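You operate a simulated robot arm through the tools that you are given. There is no shell and no other tool. Be economical: measure what you need, move in short steps, check, and stop when the job is done.

You are at the controls of a simulated two-armed robot. One attempt, no reset.

## Task
Start Press 2, feed at 3 and tighten the choke till the needle is in the green.
Fine: choke wide open and no feed at Start; no trip; wheel left on a mark.

Only the result counts: the job must be done as asked and must still hold three seconds after the hand-in. Knocking over, shifting, dropping, spilling or breaking anything else fails it.

## Robot
Two 7-joint arms with fingered hands on one trunk, on a base that drives. Base frame: it is fixed to the floor where the robot stands at the start and does not move with it; the origin is under the middle of the robot, x ahead of it, y to its left, z up. Readings come in m, rad, newtons and seconds.
The left shoulder is at the start at [0.07, 0.169, 1.368], the right one opposite. With the tool pointing down near the work surface each hand reaches from about 0.1 to 0.66 m from the robot's upright axis, wherever it stands, measured 20 degrees to its own side. Places, roughly: middle choke wheel [0.7, 0.5, 1.2]; middle feed lever [0.8, 0, 0.9]; middle green display [0.8, -0.1, 1.5]; middle start button [0.8, 0.1, 1.2]; press 2 [1.5, 0.4, 0.8]. Payload 3.4 kg a hand.
The TCP of each hand is the grasp point between the finger pads, 0.023 m short of the fingertips. In the tool frame z runs along the fingers and y along their closing line. The gripper opens to 0.116 m. The gripper's body begins 0.065 m behind the TCP. The gripper is a hand of 4 fingers: y runs from the thumb to the fingers, the wrist lies at [0, 0, -0.211] in the tool frame.
Orientation is that of the tool frame in the base frame, as [roll, pitch, yaw] about the fixed x, y, z axes, in that order (R = Rz(yaw) Ry(pitch) Rx(roll)). With the fingers straight down and closing along the base's y, the tool's x points along the base's -x, its y along +y and its z along -z.

## Interface
- The arms move only by the tool servo_tool. It takes "left_plan", "right_plan" or both (then of equal length, played together; a hand with none holds still); each is a list of rows, each a list of 6 numbers: the shift along the tool's x, y, z in units of 30 mm (1.0 is 30 mm), then the turn, a rotation vector about the tool's x, y, z in units of 6 degrees (1.0 is 6 degrees). In form: [[tx, ty, tz, rx, ry, rz], ...]. A call has 1 to 10 rows; each row shifts and turns the commanded pose from where the row before left it, along the tool's axes as they then stand. A call with a number of a shift or a turn outside -1 to 1 is refused whole. A row lasts 0.2 s, in which the tool goes at most 0.05 m and 0.15 rad; a call with a longer step from one row to the next is refused whole. A pose out of reach is approached as far as the arm can. The call stops where the force on the tool passes 40 N (or 10 N more than at its start, if that is more) or the arm is blocked; 0.2 s more then pass. In this call time passes only in rows, and 0.2 s behind the last. The reply holds the time, the measured pose of the TCP, the force on the tool along the base axes, the opening and the grip force, in the units named above and with some noise, with the torque about the TCP (base axes, N m) and any sound that the robot's microphone picked up.
- Cameras (640 x 400 px; columns grow to the right, rows downward): "scene" is now at [0.146, 0.0043, 1.5874]; the picture's right is [0.05, -1.00, 0.00], its down [-0.51, -0.03, -0.86] and it looks along [0.86, 0.05, -0.51] (base axes); focal length 251 px, centre (320, 200). "left" rides on the left gripper at [-0.069, 0.001, -0.09] in its tool frame; the picture's right is [-0.01, -1.00, 0.00], its down [0.79, -0.01, -0.61] and it looks along [0.61, -0.01, 0.79] (tool axes); focal length 251 px, centre (320, 200). "right" rides on the right gripper at [0.069, 0.001, -0.09] in its tool frame; the picture's right is [-0.01, 1.00, 0.00], its down [-0.79, -0.01, -0.61] and it looks along [-0.61, -0.01, 0.79] (tool axes); focal length 251 px, centre (320, 200). There is no depth. A picture from a camera that has moved, and an enlarged one, comes with that camera's place and axes in the base frame and with its lens. The place of the scene camera against the robot may be out by one fixed shift of up to 0.025 m in any direction.
- camera(camera): a new picture of that camera. No time passes.
- move_column(by): slides the trunk up (or, below 0, down) by that many m; the arms and the scene camera ride with it, the base frame stays. It gives what a move gives, with no picture.
- base_move(legs): drives the robot by 1 to 6 legs, each [ahead, left, turn to the left] in m, m and rad, along the robot's own axes; the way and the turn of a leg run together, so that a leg with both is an arc; at most 1.5 m and 3.142 rad a leg. The arms and the cameras ride along, it lands a little off, and it stops where it bumps. It gives what a move gives.
- set_fingers(finger1, finger2, finger3, thumb_bend, hand): sets how far each is bent, from 0 (flat) to 100 (curled in); at 30 the hand is open as for a grip, at 70 the pads meet at the TCP. One left out holds its place. A second passes; each finger stops where it meets its share of the squeeze, and holds until it gets a number again. It is the only way to open and close the hand. It gives what a move gives, with no picture; readings hold the bend of each and the force on the fingers (four entries, about 0 where the hand has none), thumb and palm.
- pan_tilt(pan, tilt): turns the head with the scene camera to pan (to the left, within 1.501 rad either way) and tilt (down, from -0.506 to 1.204), counted from straight ahead of the robot. It gives what a move gives.
- close_up(camera, box): a new picture of the part [left, top, right, bottom] of that camera's present view, enlarged. No time passes.
- finish_job(): hands the job in; it is judged then, once.

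Work in short steps. Places have to be worked out from the pictures, the camera data and where the tool is seen: move nearer, look again, correct. Check each grasp and each placing, and mend what went wrong. You have 120 turns and 92 pictures in all, those below and enlarged ones among them. Open the grippers and draw the arms clear of the work before you hand the job in, unless the task says otherwise; then end with one line.

The tools are called after "Emit:" as name(argument=value, ...) on one line, values as JSON. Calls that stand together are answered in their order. servo_tool: Moves the arms, as the interface text tells. Its arguments: {"type":"object","properties":{"left_plan":{"type":"array","items":{"type":"array","items":{"type":"number"}}},"right_plan":{"type":"array","items":{"type":"array","items":{"type":"number"}}}},"required":[]} The other tools are called the same way: move_column (by) slides the trunk up or down; set_fingers (finger1, finger2, finger3, thumb_bend, hand) moves the fingers one by one; base_move (legs) drives the base; pan_tilt (pan, tilt) turns the head that bears the scene camera; camera (camera) takes a picture; close_up (camera, box) takes an enlarged picture of a part of a camera's view; finish_job () hands the job in.

At the start:

```text
clock: 0.0
left_ee_pos: [0.4575, 0.2763, 1.419]
left_tcp_rot: [3.141, 0.002, 3.139]
left_force: [-0.3, -0.2, 0.4]
left_wrist_torque: [-0.01, 0.0, 0.04]
left_gripper_width: 0.116
left_grasp_force: 0.0
left_shape: jaw
left_bend: [30.0, 30.0, 30.0, 30.0]
left_finger forces: [0.0, 0.0, 0.0, 0.0, 0.1, 0.1]
right_ee_pos: [0.3319, -0.0978, 1.466]
right_tcp_rot: [3.141, 0.001, 3.14]
right_force: [0.6, 0.1, -0.1]
right_wrist_torque: [0.0, -0.01, 0.03]
right_gripper_width: 0.1159
right_grasp_force: 0.0
right_shape: jaw
right_bend: [30.0, 30.0, 30.0, 30.0]
right_finger forces: [0.0, 0.1, 0.0, 0.0, 0.0, 0.0]
trunk travel left (down, up): [-0.875, 0.065]
robot x, y, heading: [0.0013, -0.0038, -0.0]
head pan, tilt: [0.052, 0.536]
```

scene: 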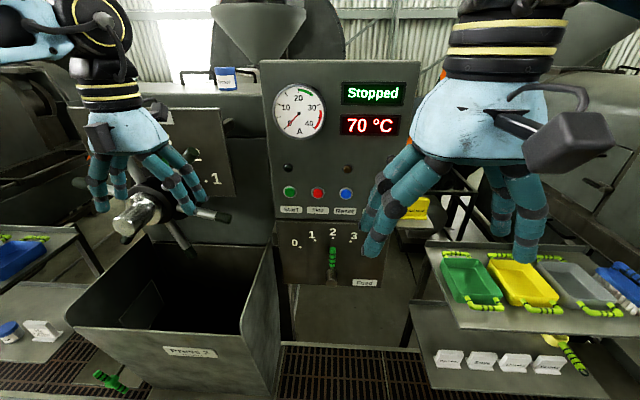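
right: 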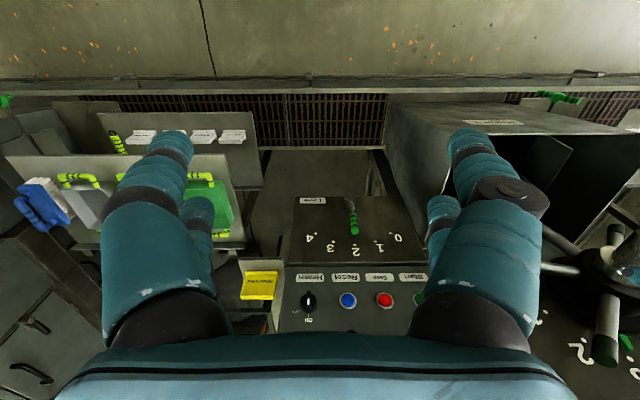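
left: 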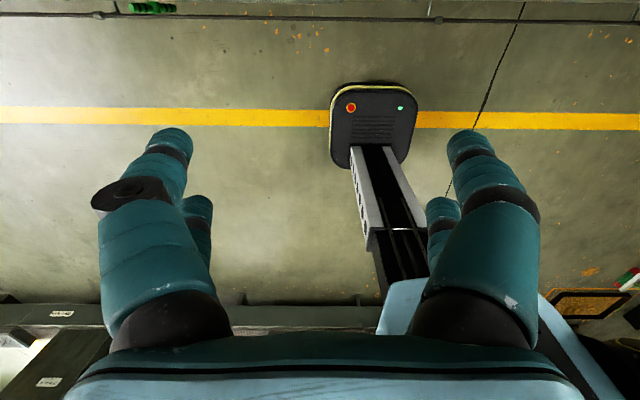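

I'll look closer at the panel and wheel before doing anything.

Emit:
close_up(camera="scene", box=[260, 60, 420, 160])

Emit:
close_up(camera="scene", box=[80, 110, 280, 260])

Emit:
close_up(camera="scene", box=[260, 150, 420, 300])

Emit:
close_up(camera="right", box=[240, 180, 460, 330])

Emit:
close_up(camera="right", box=[480, 200, 640, 400])

```text
4.00 times, centred on (340, 110) of scene
camera zoom: at [0.146, 0.0043, 1.5874], right [0.05, -1.0, 0.0], down [-0.51, -0.03, -0.86], along [0.86, 0.05, -0.51], focal length 1006 px, centre (240, 560)
```

zoom: 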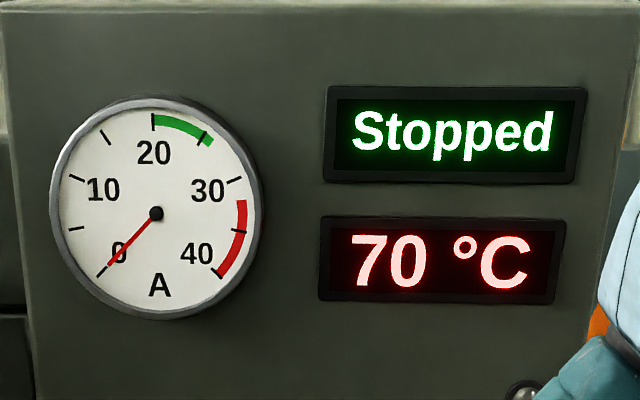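

```text
2.67 times, centred on (180, 185) of scene
camera zoom: at [0.146, 0.0043, 1.5874], right [0.05, -1.0, 0.0], down [-0.51, -0.03, -0.86], along [0.86, 0.05, -0.51], focal length 670 px, centre (693, 240)
```

zoom: 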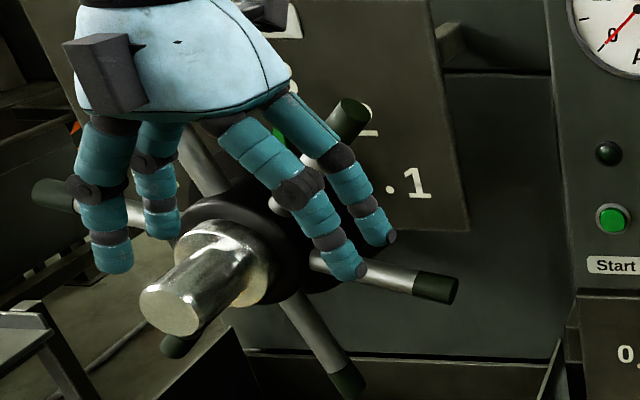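

```text
2.67 times, centred on (340, 225) of scene
camera zoom: at [0.146, 0.0043, 1.5874], right [0.05, -1.0, 0.0], down [-0.51, -0.03, -0.86], along [0.86, 0.05, -0.51], focal length 670 px, centre (267, 133)
```

zoom: 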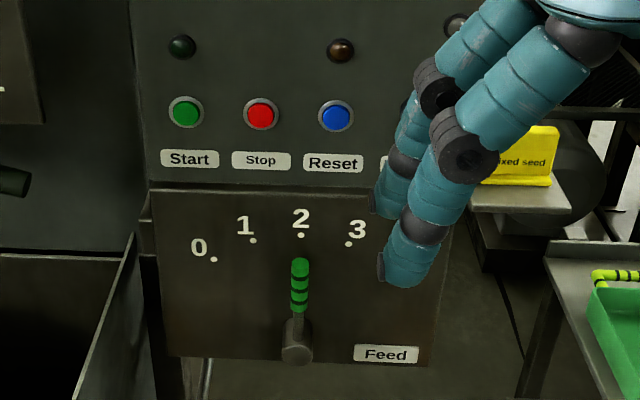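

```text
2.67 times, centred on (350, 255) of right
camera zoom: at [0.2653, -0.0983, 1.5561], right [0.01, 1.0, 0.0], down [0.79, -0.01, 0.61], along [0.61, -0.01, -0.79], focal length 670 px, centre (240, 53)
```

zoom: 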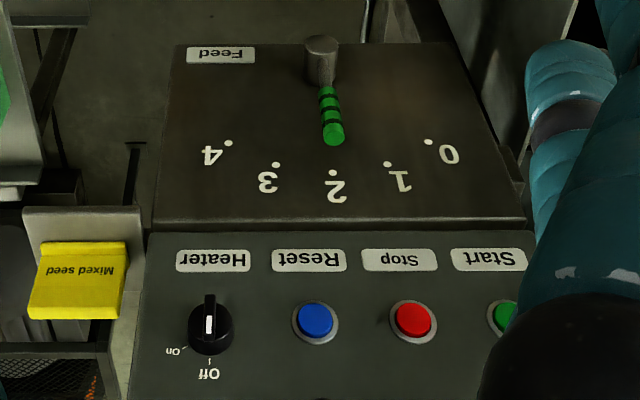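

```text
2.00 times, centred on (560, 300) of right
camera zoom: at [0.2653, -0.0983, 1.5561], right [0.01, 1.0, 0.0], down [0.79, -0.01, 0.61], along [0.61, -0.01, -0.79], focal length 503 px, centre (-160, 0)
```

zoom: 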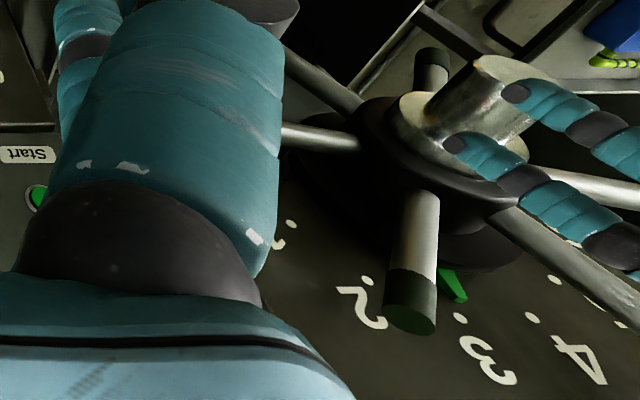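

The panel is stopped at 70 °C, feed lever at 2, and the wheel is obscured. I draw both hands back and aside to see everything.

Emit:
servo_tool(left_plan=[[1, 0.5, -0.5, 0, 0, 0], [1, 0.5, -0.5, 0, 0, 0], [1, 0.5, -0.5, 0, 0, 0], [1, 0.5, -0.5, 0, 0, 0], [1, 0.5, -0.5, 0, 0, 0], [1, 0.5, -0.5, 0, 0, 0]], right_plan=[[0, -1, 0, 0, 0, 0], [0, -1, 0, 0, 0, 0], [0, -1, 0, 0, 0, 0], [0, -1, 0, 0, 0, 0], [0, -1, 0, 0, 0, 0], [0, -1, 0, 0, 0, 0]])

Emit:
camera(camera="scene")

```text
clock: 1.4
left_ee_pos: [0.2715, 0.3638, 1.5143]
left_tcp_rot: [3.139, 0.002, 3.139]
left_force: [-0.5, -0.2, 1.5]
left_wrist_torque: [0.03, -0.02, -0.01]
left_gripper_width: 0.1158
left_grasp_force: 0.1
left_shape: jaw
left_bend: [30.0, 30.0, 30.0, 30.0]
left_finger forces: [0.0, 0.1, 0.1, 0.0, 0.0, 0.1]
right_ee_pos: [0.3298, -0.2813, 1.4668]
right_tcp_rot: [3.138, 0.003, 3.141]
right_force: [-0.6, -0.5, 0.2]
right_wrist_torque: [0.02, -0.03, 0.0]
right_gripper_width: 0.116
right_grasp_force: 0.1
right_shape: jaw
right_bend: [30.0, 30.0, 30.0, 30.0]
right_finger forces: [0.0, 0.0, 0.1, 0.0, 0.0, 0.1]
trunk travel left (down, up): [-0.875, 0.065]
robot x, y, heading: [0.0, -0.0003, -0.005]
head pan, tilt: [0.052, 0.536]
```

```text
83 pictures are left
camera scene: at [0.1415, 0.0013, 1.5878], right [0.05, -1.0, 0.0], down [-0.51, -0.03, -0.86], along [0.86, 0.05, -0.51], focal length 251 px, centre (320, 200)
```

scene: 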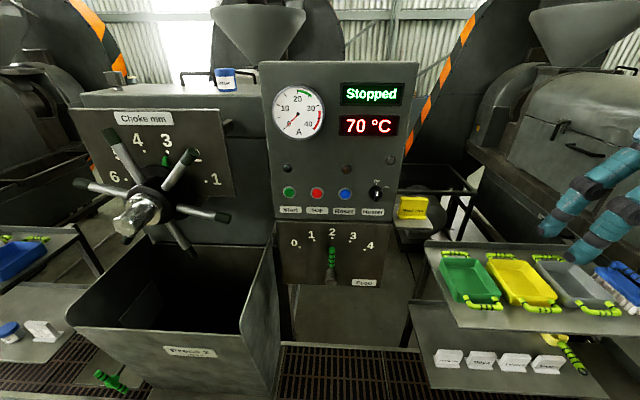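

Emit:
close_up(camera="scene", box=[70, 95, 250, 265])

Emit:
close_up(camera="scene", box=[190, 50, 290, 110])

Emit:
close_up(camera="scene", box=[380, 170, 640, 390])

```text
2.35 times, centred on (160, 180) of scene
camera zoom: at [0.1415, 0.0013, 1.5878], right [0.05, -1.0, 0.0], down [-0.51, -0.03, -0.86], along [0.86, 0.05, -0.51], focal length 592 px, centre (696, 247)
```

zoom: 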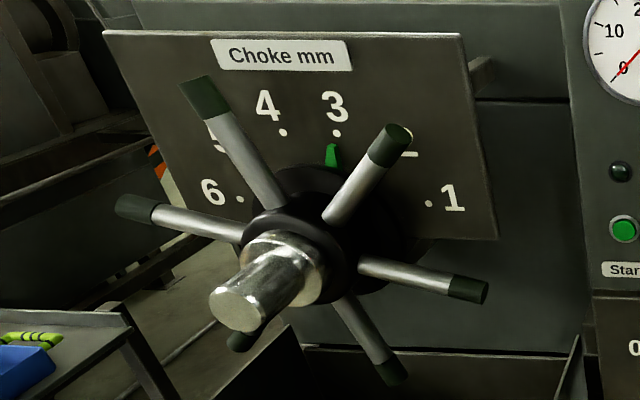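

```text
6.40 times, centred on (240, 80) of scene
camera zoom: at [0.1415, 0.0013, 1.5878], right [0.05, -1.0, 0.0], down [-0.51, -0.03, -0.86], along [0.86, 0.05, -0.51], focal length 1609 px, centre (832, 968)
```

zoom: 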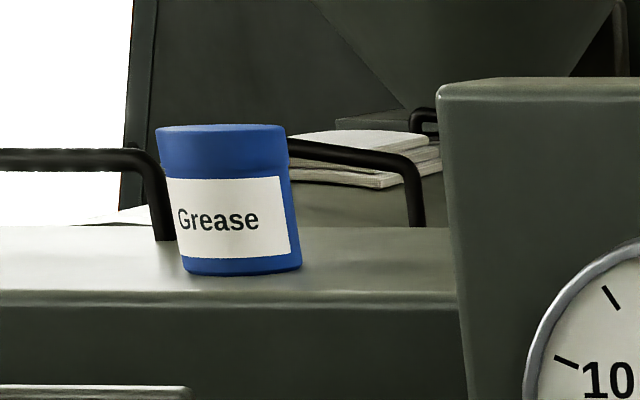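

```text
1.82 times, centred on (510, 280) of scene
camera zoom: at [0.1415, 0.0013, 1.5878], right [0.05, -1.0, 0.0], down [-0.51, -0.03, -0.86], along [0.86, 0.05, -0.51], focal length 457 px, centre (-26, 54)
```

zoom: 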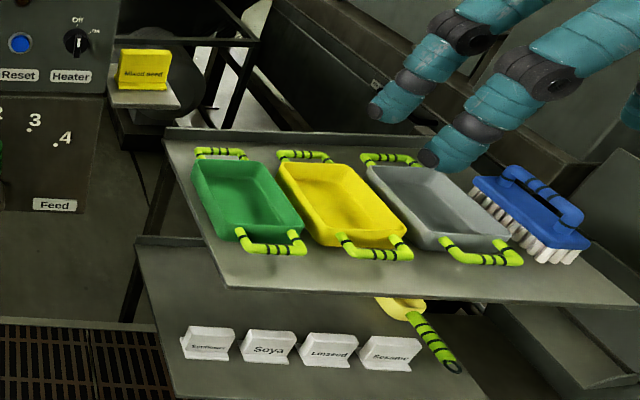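

Choke scale reads 1–6 mm with pointer at 3, so wide open = 6; feed must go to 0 before Start. I turn both hands to point forward, staying high and clear.

Emit:
servo_tool(left_plan=[[-0.6, 0, 0, 0, -1, 0], [-0.597, 0, 0.063, 0, -1, 0], [-0.587, 0, 0.125, 0, -1, 0], [-0.571, 0, 0.185, 0, -1, 0], [-0.548, 0, 0.244, 0, -1, 0], [-0.52, 0, 0.3, 0, -1, 0], [-0.485, 0, 0.353, 0, -1, 0], [-0.446, 0, 0.401, 0, -1, 0], [-0.401, 0, 0.446, 0, -1, 0], [-0.353, 0, 0.485, 0, -1, 0]], right_plan=[[-0.6, 0, 0, 0, -1, 0], [-0.597, 0, 0.063, 0, -1, 0], [-0.587, 0, 0.125, 0, -1, 0], [-0.571, 0, 0.185, 0, -1, 0], [-0.548, 0, 0.244, 0, -1, 0], [-0.52, 0, 0.3, 0, -1, 0], [-0.485, 0, 0.353, 0, -1, 0], [-0.446, 0, 0.401, 0, -1, 0], [-0.401, 0, 0.446, 0, -1, 0], [-0.353, 0, 0.485, 0, -1, 0]])

Emit:
servo_tool(left_plan=[[-0.3, 0, 0.52, 0, -1, 0], [-0.244, 0, 0.548, 0, -1, 0], [-0.185, 0, 0.571, 0, -1, 0], [-0.125, 0, 0.587, 0, -1, 0], [-0.063, 0, 0.597, 0, -1, 0]], right_plan=[[-0.3, 0, 0.52, 0, -1, 0], [-0.244, 0, 0.548, 0, -1, 0], [-0.185, 0, 0.571, 0, -1, 0], [-0.125, 0, 0.587, 0, -1, 0], [-0.063, 0, 0.597, 0, -1, 0]])

Emit:
set_fingers(hand="right", finger1=70, finger2=70, finger3=70, thumb_bend=70)

Emit:
camera(camera="scene")

Emit:
camera(camera="right")

Emit:
camera(camera="left")

```text
clock: 3.6
left_ee_pos: [0.4567, 0.3664, 1.5088]
left_tcp_rot: [3.14, 1.051, 3.14]
left_force: [0.1, -0.3, 0.2]
left_wrist_torque: [0.0, 0.03, 0.01]
left_gripper_width: 0.1161
left_grasp_force: 0.0
left_shape: jaw
left_bend: [30.0, 30.0, 30.0, 30.0]
left_finger forces: [0.0, 0.1, 0.0, 0.0, 0.0, 0.0]
right_ee_pos: [0.5151, -0.2801, 1.466]
right_tcp_rot: [3.141, 1.05, 3.139]
right_force: [0.2, -0.1, 0.6]
right_wrist_torque: [-0.01, 0.01, 0.03]
right_gripper_width: 0.1158
right_grasp_force: 0.0
right_shape: jaw
right_bend: [30.0, 30.0, 30.0, 30.0]
right_finger forces: [0.0, 0.0, 0.0, 0.0, 0.1, 0.0]
trunk travel left (down, up): [-0.875, 0.065]
robot x, y, heading: [0.0019, 0.0012, -0.004]
head pan, tilt: [0.052, 0.536]
```

```text
clock: 4.8
left_ee_pos: [0.5519, 0.3653, 1.5095]
left_tcp_rot: [-0.327, 1.57, -0.329]
left_force: [0.2, -0.4, 0.0]
left_wrist_torque: [0.01, 0.03, 0.02]
left_gripper_width: 0.1159
left_grasp_force: 0.0
left_shape: jaw
left_bend: [30.0, 30.0, 30.0, 30.0]
left_finger forces: [0.0, 0.0, 0.0, 0.1, 0.1, 0.1]
right_ee_pos: [0.6063, -0.2789, 1.4649]
right_tcp_rot: [1.466, 1.569, 1.465]
right_force: [-0.1, -0.4, -1.1]
right_wrist_torque: [-0.01, -0.04, 0.04]
right_gripper_width: 0.1159
right_grasp_force: 0.1
right_shape: jaw
right_bend: [30.0, 30.0, 30.0, 30.0]
right_finger forces: [0.0, 0.1, 0.0, 0.0, 0.0, 0.0]
trunk travel left (down, up): [-0.875, 0.065]
robot x, y, heading: [-0.0031, -0.0023, -0.002]
head pan, tilt: [0.052, 0.536]
```

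```text
clock: 5.8
left_ee_pos: [0.5471, 0.3663, 1.5114]
left_tcp_rot: [0.53, 1.569, 0.528]
left_force: [0.4, -0.1, -0.1]
left_wrist_torque: [-0.01, 0.01, 0.02]
left_gripper_width: 0.1158
left_grasp_force: 0.2
left_shape: jaw
left_bend: [30.0, 30.0, 30.0, 30.0]
left_finger forces: [0.0, 0.1, 0.0, 0.1, 0.0, 0.0]
right_ee_pos: [0.6023, -0.2794, 1.4661]
right_tcp_rot: [0.99, 1.57, 0.989]
right_force: [0.3, 1.0, -0.3]
right_wrist_torque: [-0.01, 0.01, 0.03]
right_gripper_width: 0.0015
right_grasp_force: 0.0
right_shape: fingers
right_bend: [70.0, 70.0, 70.0, 70.0]
right_finger forces: [0.0, 0.1, 0.0, 0.0, 0.0, 0.0]
trunk travel left (down, up): [-0.875, 0.065]
robot x, y, heading: [0.0012, 0.0011, 0.003]
head pan, tilt: [0.052, 0.536]
```

```text
79 pictures are left
camera scene: at [0.1455, 0.0043, 1.5874], right [0.05, -1.0, 0.0], down [-0.51, -0.03, -0.86], along [0.86, 0.05, -0.51], focal length 251 px, centre (320, 200)
```

scene: 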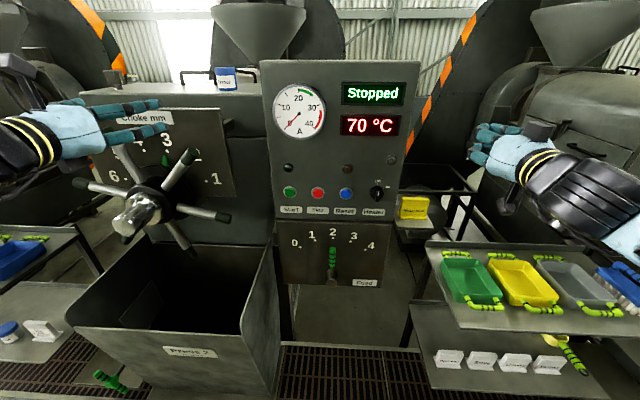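

```text
78 pictures are left
camera right: at [0.5136, -0.2784, 1.3973], right [0.0, 1.0, 0.01], down [-0.61, -0.01, 0.79], along [0.79, -0.01, 0.61], focal length 251 px, centre (320, 200)
```

right: 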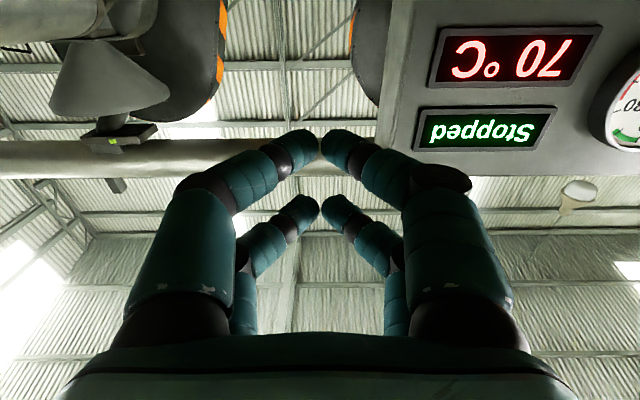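

```text
77 pictures are left
camera left: at [0.4563, 0.3666, 1.5783], right [0.0, -1.0, 0.01], down [-0.61, -0.01, -0.8], along [0.8, -0.01, -0.61], focal length 251 px, centre (320, 200)
```

left: 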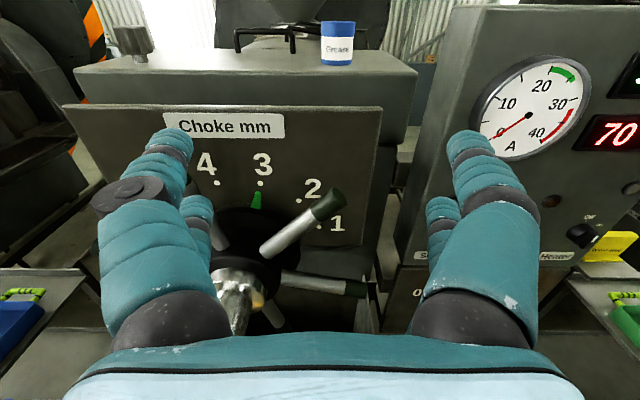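

Fingers pair up and close symmetrically. I triangulate the lever: pivot ≈ [0.80, 0, 0.863], knob centre ≈ [0.81, 0, 0.965], panel at x≈0.845. I pull the left hand back, part-open the right fingers, and lower the trunk.

Emit:
servo_tool(left_plan=[[0, 0, -1, 0, 0, 0], [0, 0, -1, 0, 0, 0], [0, 0, -1, 0, 0, 0], [0, 0, -1, 0, 0, 0], [0, 0, -1, 0, 0, 0]], right_plan=[[0, 1, -1, 0, 0, 0], [0, 1, -1, 0, 0, 0], [0, 1, 0, 0, 0, 0], [0, 1, 0, 0, 0, 0], [0, 1, 0, 0, 0, 0]])

Emit:
move_column(by=-0.2)

Emit:
set_fingers(hand="right", finger1=50, finger2=50, finger3=50, thumb_bend=50)

Emit:
camera(camera="scene")

```text
clock: 7.0
left_ee_pos: [0.4, 0.3771, 1.5153]
left_tcp_rot: [1.93, 1.571, 1.928]
left_force: [0.1, 0.1, 0.6]
left_wrist_torque: [-0.01, 0.0, -0.02]
left_gripper_width: 0.1159
left_grasp_force: 0.2
left_shape: jaw
left_bend: [30.0, 30.0, 30.0, 30.0]
left_finger forces: [0.1, 0.0, 0.0, 0.0, 0.1, 0.0]
left hand out of reach, approached as far as the arm can: row 5
right_ee_pos: [0.5426, -0.1251, 1.4671]
right_tcp_rot: [-0.539, 1.569, -0.541]
right_force: [-0.7, -0.4, 0.1]
right_wrist_torque: [0.0, -0.01, -0.05]
right_gripper_width: 0.0012
right_grasp_force: 0.0
right_shape: fingers
right_bend: [70.0, 70.0, 70.0, 70.0]
right_finger forces: [0.0, 0.0, 0.0, 0.0, 0.0, 0.0]
trunk travel left (down, up): [-0.875, 0.065]
robot x, y, heading: [-0.0008, 0.0003, 0.001]
head pan, tilt: [0.052, 0.536]
```

```text
clock: 9.2
left_ee_pos: [0.4014, 0.3738, 1.3155]
left_tcp_rot: [-1.91, 1.57, -1.911]
left_force: [-0.3, -0.5, -0.4]
left_wrist_torque: [-0.01, -0.01, 0.01]
left_gripper_width: 0.1159
left_grasp_force: 0.0
left_shape: jaw
left_bend: [30.0, 30.0, 30.0, 30.0]
left_finger forces: [0.0, 0.0, 0.0, 0.0, 0.1, 0.0]
right_ee_pos: [0.5431, -0.1286, 1.2668]
right_tcp_rot: [1.155, 1.569, 1.151]
right_force: [-0.1, 1.2, -1.4]
right_wrist_torque: [-0.01, 0.01, -0.01]
right_gripper_width: 0.0016
right_grasp_force: 0.1
right_shape: fingers
right_bend: [70.0, 70.0, 70.0, 70.0]
right_finger forces: [0.0, 0.0, 0.0, 0.0, 0.1, 0.0]
trunk travel left (down, up): [-0.675, 0.265]
robot x, y, heading: [0.0046, 0.0003, 0.0]
head pan, tilt: [0.052, 0.536]
```

```text
clock: 10.2
left_ee_pos: [0.4015, 0.3741, 1.3151]
left_tcp_rot: [1.287, 1.57, 1.284]
left_force: [0.0, -0.2, 0.2]
left_wrist_torque: [0.02, 0.0, 0.0]
left_gripper_width: 0.1159
left_grasp_force: 0.0
left_shape: jaw
left_bend: [30.0, 30.0, 30.0, 30.0]
left_finger forces: [0.0, 0.1, 0.1, 0.0, 0.1, 0.0]
right_ee_pos: [0.5428, -0.1282, 1.2668]
right_tcp_rot: [1.196, 1.571, 1.196]
right_force: [0.0, 0.7, -0.5]
right_wrist_torque: [-0.02, -0.02, 0.01]
right_gripper_width: 0.0573
right_grasp_force: 0.1
right_shape: fingers
right_bend: [50.0, 50.0, 50.0, 50.0]
right_finger forces: [0.1, 0.0, 0.0, 0.0, 0.0, 0.0]
trunk travel left (down, up): [-0.675, 0.265]
robot x, y, heading: [0.0032, -0.0008, 0.003]
head pan, tilt: [0.052, 0.536]
```

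```text
76 pictures are left
camera scene: at [0.146, 0.0043, 1.3874], right [0.05, -1.0, 0.0], down [-0.51, -0.03, -0.86], along [0.86, 0.05, -0.51], focal length 251 px, centre (320, 200)
```

scene: 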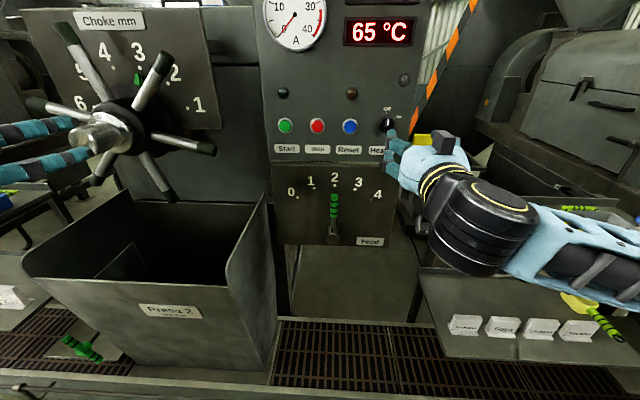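

Temperature dropped to 65 °C, so it is cooling — I'll work briskly and watch it. Moving the right hand in front of the lever.

Emit:
servo_tool(right_plan=[[1, 0.427, 0.3, 0, 0, 0], [1, 0.427, 0.3, 0, 0, 0], [1, 0.427, 0.3, 0, 0, 0], [1, 0.427, 0.3, 0, 0, 0], [1, 0.427, 0.3, 0, 0, 0], [1, 0.427, 0.4, 0, 0, 0], [1, 0.427, 0.5, 0, 0, 0], [1, 0.427, 0.5, 0, 0, 0], [1, 0.427, 0.5, 0, 0, 0], [1, 0.427, 0.5, 0, 0, 0]])

Emit:
pan_tilt(pan=0.052, tilt=0.4)

Emit:
camera(camera="scene")

Emit:
camera(camera="right")

```text
clock: 12.4
left_ee_pos: [0.4019, 0.3754, 1.3156]
left_tcp_rot: [-0.683, 1.571, -0.682]
left_force: [0.8, 0.5, -0.6]
left_wrist_torque: [0.01, 0.0, 0.03]
left_gripper_width: 0.116
left_grasp_force: 0.1
left_shape: jaw
left_bend: [30.0, 30.0, 30.0, 30.0]
left_finger forces: [0.1, 0.0, 0.0, 0.0, 0.0, 0.1]
right_ee_pos: [0.6365, -0.0551, 1.2615]
right_tcp_rot: [-2.826, 1.544, -2.824]
right_force: [-1.1, 0.5, 0.9]
right_wrist_torque: [0.04, -0.04, 0.02]
right_gripper_width: 0.0577
right_grasp_force: 0.2
right_shape: fingers
right_bend: [50.0, 50.0, 50.0, 50.0]
right_finger forces: [0.0, 0.0, 0.0, 0.0, 0.1, 0.0]
right hand out of reach, approached as far as the arm can: row 1, 2, 3, 4, 5, 6, 7, 8, 9, 10
trunk travel left (down, up): [-0.675, 0.265]
robot x, y, heading: [0.001, 0.0009, -0.001]
head pan, tilt: [0.052, 0.536]
```

```text
clock: 13.1
left_ee_pos: [0.4014, 0.3744, 1.3166]
left_tcp_rot: [1.273, 1.571, 1.275]
left_force: [-0.5, -0.4, 0.3]
left_wrist_torque: [-0.04, 0.02, 0.02]
left_gripper_width: 0.1157
left_grasp_force: 0.0
left_shape: jaw
left_bend: [30.0, 30.0, 30.0, 30.0]
left_finger forces: [0.0, 0.0, 0.0, 0.0, 0.0, 0.1]
right_ee_pos: [0.6349, -0.0557, 1.261]
right_tcp_rot: [-2.845, 1.546, -2.844]
right_force: [0.6, 0.3, 0.3]
right_wrist_torque: [0.02, -0.01, 0.02]
right_gripper_width: 0.0575
right_grasp_force: 0.1
right_shape: fingers
right_bend: [50.0, 50.0, 50.0, 50.0]
right_finger forces: [0.0, 0.0, 0.0, 0.0, 0.1, 0.0]
trunk travel left (down, up): [-0.675, 0.265]
robot x, y, heading: [-0.0019, 0.0006, -0.0]
head pan, tilt: [0.052, 0.4]
```

```text
75 pictures are left
camera scene: at [0.1485, 0.0044, 1.3997], right [0.05, -1.0, 0.0], down [-0.39, -0.02, -0.92], along [0.92, 0.05, -0.39], focal length 251 px, centre (320, 200)
```

scene: 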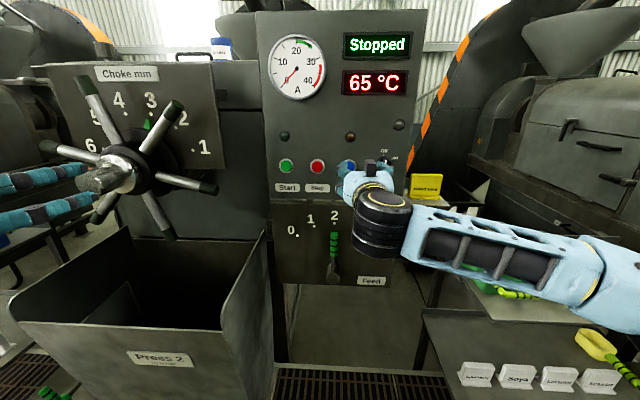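

```text
74 pictures are left
camera right: at [0.5446, -0.0559, 1.1957], right [0.0, 1.0, 0.0], down [-0.59, 0.0, 0.81], along [0.81, 0.0, 0.59], focal length 251 px, centre (320, 200)
```

right: 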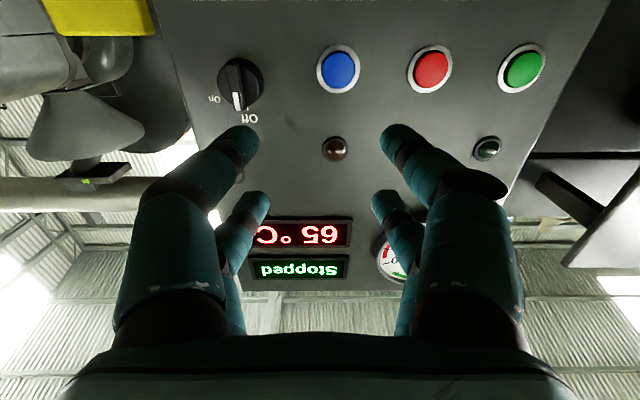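

Downward motion with a level hand is limited, so I'll use the trunk to bring the right hand to lever height (left hand is well back from the bin).

Emit:
move_column(by=-0.29)

Emit:
pan_tilt(pan=0.052, tilt=0.15)

Emit:
camera(camera="scene")

Emit:
camera(camera="right")

```text
clock: 16.0
left_ee_pos: [0.4008, 0.3747, 1.0257]
left_tcp_rot: [1.226, 1.57, 1.222]
left_force: [-0.1, 0.0, -0.1]
left_wrist_torque: [0.01, 0.01, 0.01]
left_gripper_width: 0.1159
left_grasp_force: 0.0
left_shape: jaw
left_bend: [30.0, 30.0, 30.0, 30.0]
left_finger forces: [0.0, 0.0, 0.0, 0.0, 0.0, 0.0]
right_ee_pos: [0.6362, -0.0567, 0.9724]
right_tcp_rot: [-2.846, 1.545, -2.845]
right_force: [-0.7, 0.9, -0.1]
right_wrist_torque: [0.01, 0.0, 0.02]
right_gripper_width: 0.0579
right_grasp_force: 0.0
right_shape: fingers
right_bend: [50.0, 50.0, 50.0, 50.0]
right_finger forces: [0.0, 0.1, 0.0, 0.1, 0.1, 0.1]
trunk travel left (down, up): [-0.385, 0.555]
robot x, y, heading: [0.0005, -0.0006, 0.002]
head pan, tilt: [0.052, 0.4]
```

```text
clock: 16.8
left_ee_pos: [0.4013, 0.3735, 1.0254]
left_tcp_rot: [1.313, 1.57, 1.311]
left_force: [-0.4, -0.2, -0.2]
left_wrist_torque: [0.0, -0.01, -0.01]
left_gripper_width: 0.1158
left_grasp_force: 0.0
left_shape: jaw
left_bend: [30.0, 30.0, 30.0, 30.0]
left_finger forces: [0.0, 0.0, 0.0, 0.0, 0.0, 0.0]
right_ee_pos: [0.6366, -0.055, 0.9717]
right_tcp_rot: [-2.843, 1.546, -2.84]
right_force: [-0.2, -0.7, -0.6]
right_wrist_torque: [-0.01, 0.02, 0.0]
right_gripper_width: 0.0578
right_grasp_force: 0.1
right_shape: fingers
right_bend: [50.0, 50.0, 50.0, 50.0]
right_finger forces: [0.0, 0.0, 0.1, 0.0, 0.1, 0.0]
trunk travel left (down, up): [-0.385, 0.555]
robot x, y, heading: [0.0019, 0.0005, 0.001]
head pan, tilt: [0.052, 0.15]
```

```text
73 pictures are left
camera scene: at [0.1486, 0.0044, 1.1329], right [0.05, -1.0, 0.0], down [-0.15, -0.01, -0.99], along [0.99, 0.05, -0.15], focal length 251 px, centre (320, 200)
```

scene: 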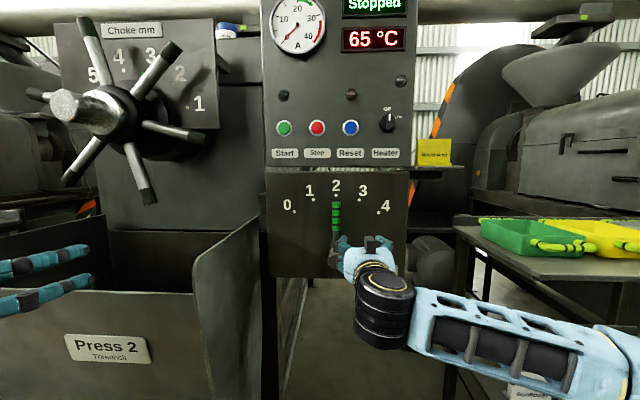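

```text
72 pictures are left
camera right: at [0.5447, -0.0559, 0.9057], right [0.0, 1.0, 0.0], down [-0.59, 0.0, 0.81], along [0.81, 0.0, 0.59], focal length 251 px, centre (320, 200)
```

right: 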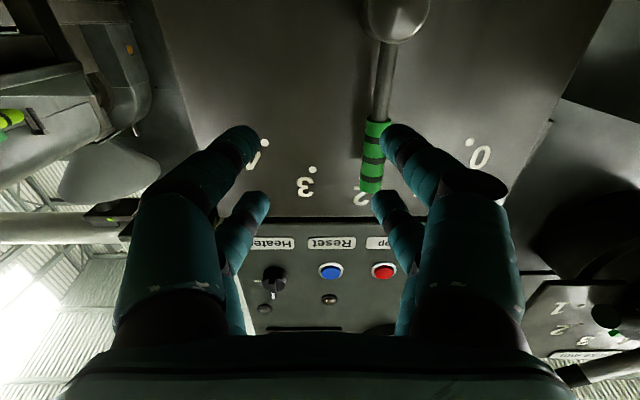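

Using two right-camera views I re-triangulate: panel at x≈0.81, knob spans z 0.98–1.056 at x≈0.76, y≈-0.005; pivot z≈0.91. First align the hand in y and z.

Emit:
servo_tool(right_plan=[[-0.75, 0.9, 0, 0, 0, 0], [-0.75, 0.9, 0, 0, 0, 0]])

Emit:
close_up(camera="scene", box=[30, 310, 190, 390])

```text
clock: 17.4
left_ee_pos: [0.4012, 0.3748, 1.0269]
left_tcp_rot: [-2.776, 1.57, -2.779]
left_force: [0.8, 0.4, 0.0]
left_wrist_torque: [-0.06, 0.02, -0.02]
left_gripper_width: 0.1161
left_grasp_force: 0.1
left_shape: jaw
left_bend: [30.0, 30.0, 30.0, 30.0]
left_finger forces: [0.0, 0.0, 0.1, 0.0, 0.0, 0.0]
right_ee_pos: [0.636, -0.0006, 1.0153]
right_tcp_rot: [-2.834, 1.547, -2.832]
right_force: [0.1, -0.8, -0.4]
right_wrist_torque: [0.0, -0.01, -0.03]
right_gripper_width: 0.0577
right_grasp_force: 0.1
right_shape: fingers
right_bend: [50.0, 50.0, 50.0, 50.0]
right_finger forces: [0.1, 0.1, 0.0, 0.0, 0.1, 0.0]
trunk travel left (down, up): [-0.385, 0.555]
robot x, y, heading: [-0.0031, 0.0012, 0.001]
head pan, tilt: [0.052, 0.15]
```

```text
4.00 times, centred on (110, 350) of scene
camera zoom: at [0.1484, 0.0051, 1.133], right [0.05, -1.0, 0.0], down [-0.15, -0.01, -0.99], along [0.99, 0.05, -0.15], focal length 1006 px, centre (1160, -400)
```

zoom: 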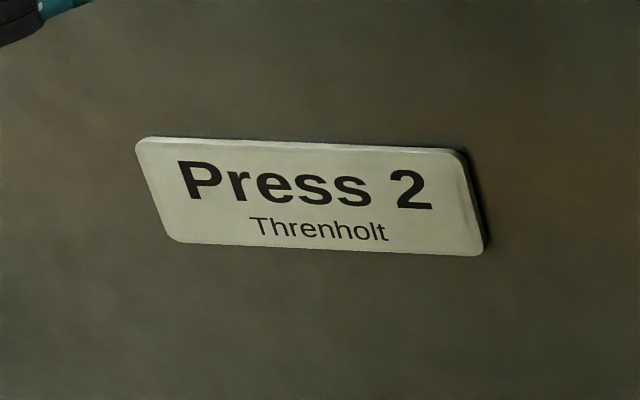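

Just a make plate. Aligned at y≈0, z≈1.015; advance to straddle the knob.

Emit:
servo_tool(right_plan=[[0, 0, 0.9, 0, 0, 0], [0, 0, 0.9, 0, 0, 0], [0, 0, 0.9, 0, 0, 0], [0, 0, 0.9, 0, 0, 0]])

Emit:
camera(camera="right")

Emit:
camera(camera="scene")

```text
clock: 18.4
left_ee_pos: [0.4024, 0.3748, 1.0257]
left_tcp_rot: [-1.34, 1.57, -1.344]
left_force: [-0.2, -0.2, 0.0]
left_wrist_torque: [0.0, 0.02, 0.03]
left_gripper_width: 0.1161
left_grasp_force: 0.2
left_shape: jaw
left_bend: [30.0, 30.0, 30.0, 30.0]
left_finger forces: [0.0, 0.0, 0.0, 0.0, 0.0, 0.0]
right_ee_pos: [0.7459, -0.0003, 1.0132]
right_tcp_rot: [-2.828, 1.544, -2.828]
right_force: [0.1, -0.4, 0.2]
right_wrist_torque: [0.02, -0.03, 0.0]
right_gripper_width: 0.0579
right_grasp_force: 0.1
right_shape: fingers
right_bend: [50.0, 50.0, 50.0, 50.0]
right_finger forces: [0.0, 0.0, 0.0, 0.0, 0.1, 0.0]
trunk travel left (down, up): [-0.385, 0.555]
robot x, y, heading: [0.0013, 0.0015, 0.001]
head pan, tilt: [0.052, 0.15]
```

```text
70 pictures are left
camera right: at [0.6553, -0.0008, 0.9464], right [0.0, 1.0, 0.0], down [-0.59, 0.0, 0.81], along [0.81, 0.0, 0.59], focal length 251 px, centre (320, 200)
```

right: 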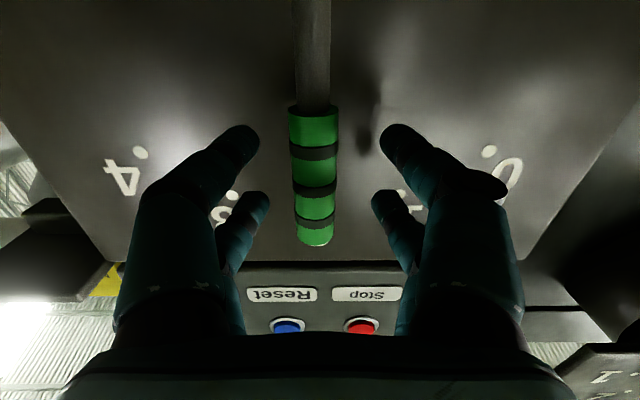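

```text
69 pictures are left
camera scene: at [0.1489, 0.0049, 1.133], right [0.05, -1.0, 0.0], down [-0.15, -0.01, -0.99], along [0.99, 0.05, -0.15], focal length 251 px, centre (320, 200)
```

scene: 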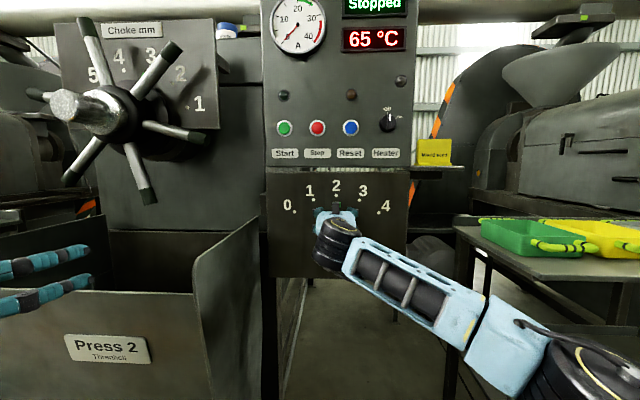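

Knob sits between the finger pairs. I go 10 mm deeper and close gently on it.

Emit:
servo_tool(right_plan=[[0, -0.1, 0.35, 0, 0, 0]])

Emit:
set_fingers(hand="right", finger1=66, finger2=66, finger3=66, thumb_bend=66)

Emit:
servo_tool(right_plan=[[0.019, 0.366, 0, 0, 0, -1], [0.019, 0.366, 0, 0, 0, -1]])

Emit:
camera(camera="right")

```text
clock: 18.8
left_ee_pos: [0.4019, 0.3748, 1.0257]
left_tcp_rot: [-1.462, 1.57, -1.465]
left_force: [0.4, -0.2, -0.2]
left_wrist_torque: [-0.02, 0.03, 0.02]
left_gripper_width: 0.1159
left_grasp_force: 0.1
left_shape: jaw
left_bend: [30.0, 30.0, 30.0, 30.0]
left_finger forces: [0.0, 0.1, 0.0, 0.0, 0.1, 0.0]
right_ee_pos: [0.7559, -0.0042, 1.0114]
right_tcp_rot: [-2.842, 1.545, -2.839]
right_force: [0.3, -0.2, 0.3]
right_wrist_torque: [0.0, 0.0, 0.0]
right_gripper_width: 0.0579
right_grasp_force: 0.1
right_shape: fingers
right_bend: [50.0, 50.0, 50.0, 50.0]
right_finger forces: [0.0, 0.0, 0.0, 0.1, 0.0, 0.0]
trunk travel left (down, up): [-0.385, 0.555]
robot x, y, heading: [0.0033, -0.0025, -0.005]
head pan, tilt: [0.052, 0.15]
```

```text
clock: 19.8
left_ee_pos: [0.4019, 0.3744, 1.0256]
left_tcp_rot: [-1.746, 1.57, -1.749]
left_force: [-1.1, -0.5, 0.3]
left_wrist_torque: [-0.01, 0.01, -0.01]
left_gripper_width: 0.1161
left_grasp_force: 0.1
left_shape: jaw
left_bend: [30.0, 30.0, 30.0, 30.0]
left_finger forces: [0.1, 0.0, 0.0, 0.0, 0.0, 0.0]
right_ee_pos: [0.7553, -0.0053, 1.0114]
right_tcp_rot: [-2.841, 1.547, -2.839]
right_force: [1.5, 0.4, -0.1]
right_wrist_torque: [-0.02, -0.03, -0.02]
right_gripper_width: 0.0168
right_grasp_force: 2.2
right_shape: fingers
right_bend: [64.0, 64.0, 65.0, 65.0]
right_finger forces: [1.3, 1.1, 0.8, 0.0, 1.2, 0.1]
trunk travel left (down, up): [-0.385, 0.555]
robot x, y, heading: [0.0011, -0.0014, -0.001]
head pan, tilt: [0.052, 0.15]
```

```text
clock: 20.4
left_ee_pos: [0.4019, 0.3733, 1.0254]
left_tcp_rot: [1.836, 1.567, 1.834]
left_force: [0.4, -0.6, 0.2]
left_wrist_torque: [-0.03, 0.0, -0.01]
left_gripper_width: 0.1156
left_grasp_force: 0.1
left_shape: jaw
left_bend: [30.0, 30.0, 30.0, 30.0]
left_finger forces: [0.0, 0.1, 0.0, 0.0, 0.0, 0.0]
right_ee_pos: [0.7561, 0.017, 1.0101]
right_tcp_rot: [-1.686, 1.354, -1.679]
right_force: [2.9, -1.0, 0.3]
right_wrist_torque: [0.0, 0.01, 0.0]
right_gripper_width: 0.0165
right_grasp_force: 3.2
right_shape: fingers
right_bend: [64.0, 65.0, 64.0, 65.0]
right_finger forces: [1.6, 1.0, 1.2, 0.0, 1.6, 0.0]
trunk travel left (down, up): [-0.385, 0.555]
robot x, y, heading: [-0.0001, -0.001, 0.001]
head pan, tilt: [0.052, 0.15]
```

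```text
68 pictures are left
camera right: at [0.6647, 0.0031, 0.946], right [-0.01, 0.98, -0.21], down [-0.59, 0.16, 0.79], along [0.81, 0.13, 0.57], focal length 251 px, centre (320, 200)
```

right: 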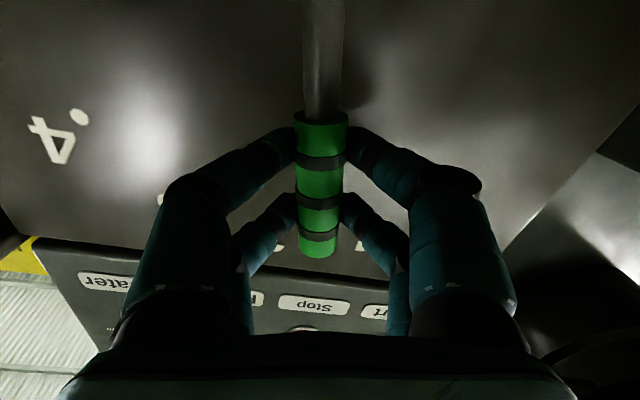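

The lever follows the grip nicely with little force. Continue the arc toward 0.

Emit:
servo_tool(right_plan=[[0.019, 0.366, 0, 0, 0, -1], [0.019, 0.366, 0, 0, 0, -1], [0.019, 0.366, 0, 0, 0, -1], [0.019, 0.366, 0, 0, 0, -1], [0.019, 0.366, 0, 0, 0, -1]])

Emit:
camera(camera="right")

Emit:
close_up(camera="scene", box=[240, 0, 440, 280])

```text
clock: 21.6
left_ee_pos: [0.4013, 0.3752, 1.0244]
left_tcp_rot: [2.905, 1.571, 2.907]
left_force: [0.5, -0.3, 0.1]
left_wrist_torque: [0.02, 0.0, 0.03]
left_gripper_width: 0.1157
left_grasp_force: 0.0
left_shape: jaw
left_bend: [30.0, 30.0, 30.0, 30.0]
left_finger forces: [0.0, 0.0, 0.0, 0.0, 0.0, 0.0]
right_ee_pos: [0.7555, 0.0672, 0.9862]
right_tcp_rot: [-1.605, 0.828, -1.592]
right_force: [4.7, 2.3, 4.4]
right_wrist_torque: [0.03, -0.08, 0.05]
right_gripper_width: 0.0172
right_grasp_force: 3.5
right_shape: fingers
right_bend: [64.0, 65.0, 63.0, 64.0]
right_finger forces: [1.7, 0.9, 2.0, 0.0, 1.9, 0.0]
trunk travel left (down, up): [-0.385, 0.555]
robot x, y, heading: [0.0015, 0.001, -0.002]
head pan, tilt: [0.052, 0.15]
```

```text
67 pictures are left
camera right: at [0.6644, 0.0209, 0.937], right [-0.02, 0.74, -0.67], down [-0.59, 0.53, 0.6], along [0.8, 0.41, 0.43], focal length 251 px, centre (320, 200)
```

right: 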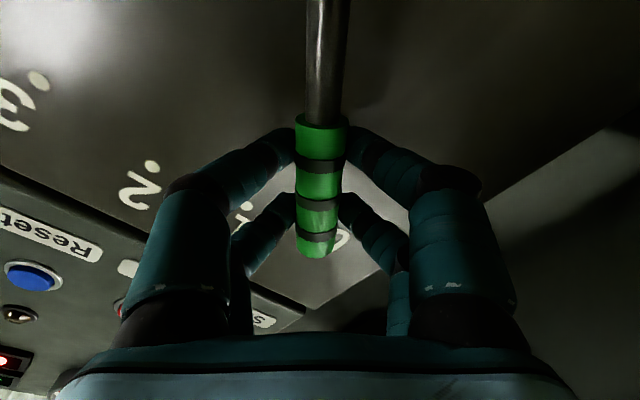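

```text
1.43 times, centred on (340, 140) of scene
camera zoom: at [0.1487, 0.0054, 1.133], right [0.05, -1.0, 0.0], down [-0.15, -0.01, -0.99], along [0.99, 0.05, -0.15], focal length 359 px, centre (291, 286)
```

zoom: 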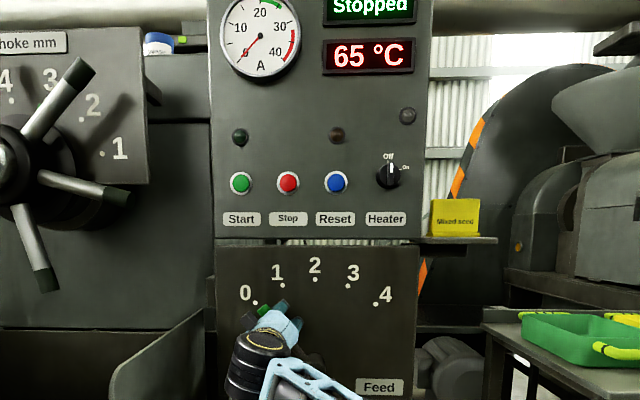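

At ~42°, close to the 0 dot. A bit more to seat at 0.

Emit:
servo_tool(right_plan=[[0.012, 0.2, 0, 0, 0, -0.5]])

Emit:
close_up(camera="scene", box=[270, 170, 350, 230])

Emit:
close_up(camera="right", box=[220, 100, 420, 270])

```text
clock: 21.9
left_ee_pos: [0.4011, 0.3753, 1.0258]
left_tcp_rot: [-2.009, 1.57, -2.011]
left_force: [-0.4, 1.1, -0.1]
left_wrist_torque: [-0.03, -0.04, -0.02]
left_gripper_width: 0.116
left_grasp_force: 0.0
left_shape: jaw
left_bend: [30.0, 30.0, 30.0, 30.0]
left_finger forces: [0.0, 0.0, 0.0, 0.0, 0.0, 0.0]
right_ee_pos: [0.7543, 0.0712, 0.9811]
right_tcp_rot: [-1.605, 0.777, -1.591]
right_force: [3.8, 4.0, 4.1]
right_wrist_torque: [-0.01, -0.05, 0.06]
right_gripper_width: 0.0174
right_grasp_force: 3.7
right_shape: fingers
right_bend: [64.0, 65.0, 63.0, 64.0]
right_finger forces: [2.1, 1.2, 1.5, 0.1, 1.6, 0.0]
trunk travel left (down, up): [-0.385, 0.555]
robot x, y, heading: [0.0013, -0.0029, 0.003]
head pan, tilt: [0.052, 0.15]
```

```text
6.67 times, centred on (310, 200) of scene
camera zoom: at [0.1489, 0.0055, 1.1329], right [0.05, -1.0, 0.0], down [-0.15, -0.01, -0.99], along [0.99, 0.05, -0.15], focal length 1676 px, centre (387, 200)
```

zoom: 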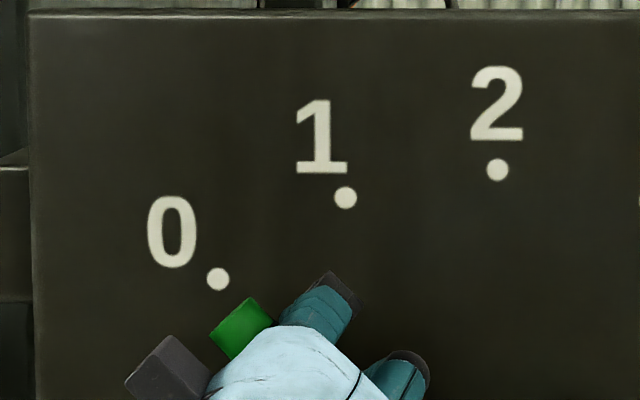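

```text
2.35 times, centred on (320, 185) of right
camera zoom: at [0.6641, 0.0227, 0.9348], right [-0.02, 0.71, -0.71], down [-0.59, 0.56, 0.58], along [0.8, 0.43, 0.41], focal length 592 px, centre (320, 235)
```

zoom: 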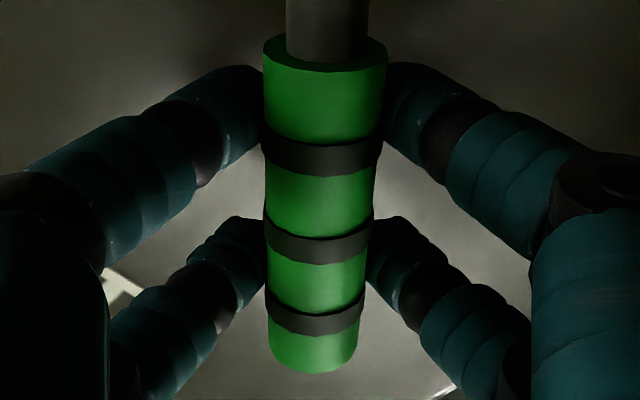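

The lever points at the 0 dot (≈45°). I release and back off, undoing the roll.

Emit:
set_fingers(hand="right", finger1=50, finger2=50, finger3=50, thumb_bend=50)

Emit:
servo_tool(right_plan=[[0, 0, -1, 0, 0, 0], [0, 0, -1, 0, 0, 0], [0, 0, -1, 0, 0, 0], [0, 0, -1, 0, 0, 0], [0, 0, 0, 0, 0, 1], [0, 0, 0, 0, 0, 1], [0, 0, 0, 0, 0, 1], [0, 0, 0, 0, 0, 1], [0, 0, 0, 0, 0, 1], [0, 0, 0, 0, 0, 1]])

Emit:
camera(camera="right")

Emit:
close_up(camera="scene", box=[240, 120, 440, 280])

```text
clock: 22.9
left_ee_pos: [0.4017, 0.3751, 1.0251]
left_tcp_rot: [-1.848, 1.569, -1.848]
left_force: [-0.1, -1.5, 0.7]
left_wrist_torque: [0.0, -0.02, -0.01]
left_gripper_width: 0.1159
left_grasp_force: 0.1
left_shape: jaw
left_bend: [30.0, 30.0, 30.0, 30.0]
left_finger forces: [0.1, 0.0, 0.0, 0.1, 0.0, 0.0]
right_ee_pos: [0.7548, 0.0697, 0.9811]
right_tcp_rot: [-1.604, 0.779, -1.593]
right_force: [-0.4, 0.1, 0.4]
right_wrist_torque: [-0.02, 0.01, 0.0]
right_gripper_width: 0.0577
right_grasp_force: 0.1
right_shape: fingers
right_bend: [50.0, 50.0, 50.0, 50.0]
right_finger forces: [0.0, 0.1, 0.0, 0.1, 0.1, 0.0]
trunk travel left (down, up): [-0.385, 0.555]
robot x, y, heading: [-0.0019, -0.0017, -0.0]
head pan, tilt: [0.052, 0.15]
```

```text
clock: 25.1
left_ee_pos: [0.4016, 0.3749, 1.0269]
left_tcp_rot: [-1.841, 1.57, -1.842]
left_force: [0.0, 0.5, -0.1]
left_wrist_torque: [-0.03, -0.02, -0.01]
left_gripper_width: 0.1158
left_grasp_force: 0.0
left_shape: jaw
left_bend: [30.0, 30.0, 30.0, 30.0]
left_finger forces: [0.0, 0.0, 0.1, 0.1, 0.1, 0.1]
right_ee_pos: [0.6341, 0.07, 0.9852]
right_tcp_rot: [-1.719, 1.406, -1.715]
right_force: [0.4, 0.0, 0.8]
right_wrist_torque: [-0.01, -0.02, -0.01]
right_gripper_width: 0.0578
right_grasp_force: 0.1
right_shape: fingers
right_bend: [50.0, 50.0, 50.0, 50.0]
right_finger forces: [0.0, 0.0, 0.0, 0.0, 0.1, 0.1]
trunk travel left (down, up): [-0.385, 0.555]
robot x, y, heading: [-0.0014, -0.0031, 0.001]
head pan, tilt: [0.052, 0.15]
```

```text
63 pictures are left
camera right: at [0.5437, 0.0591, 0.9193], right [-0.01, 0.99, -0.15], down [-0.59, 0.12, 0.8], along [0.81, 0.09, 0.58], focal length 251 px, centre (320, 200)
```

right: 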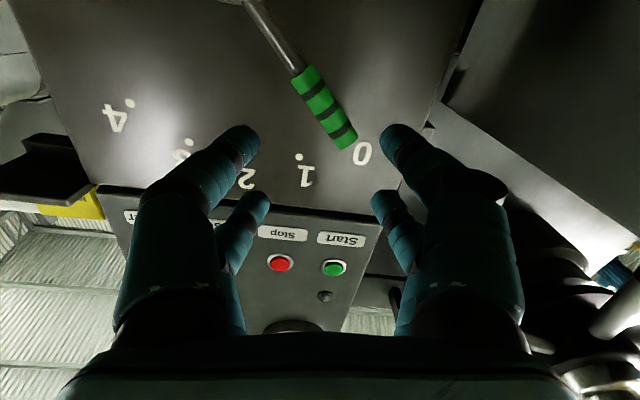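

```text
2.50 times, centred on (340, 200) of scene
camera zoom: at [0.1486, 0.0045, 1.133], right [0.05, -1.0, 0.0], down [-0.15, -0.01, -0.99], along [0.99, 0.05, -0.15], focal length 628 px, centre (270, 200)
```

zoom: 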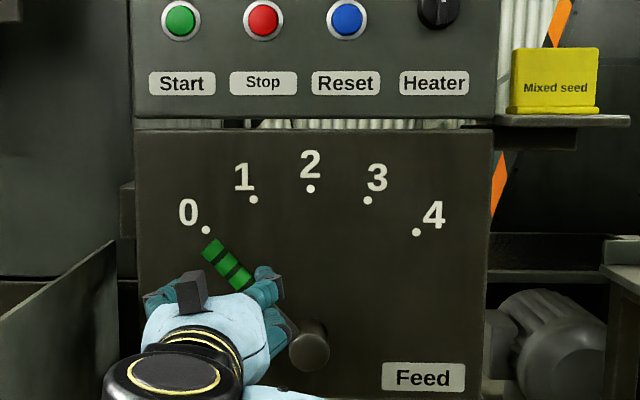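

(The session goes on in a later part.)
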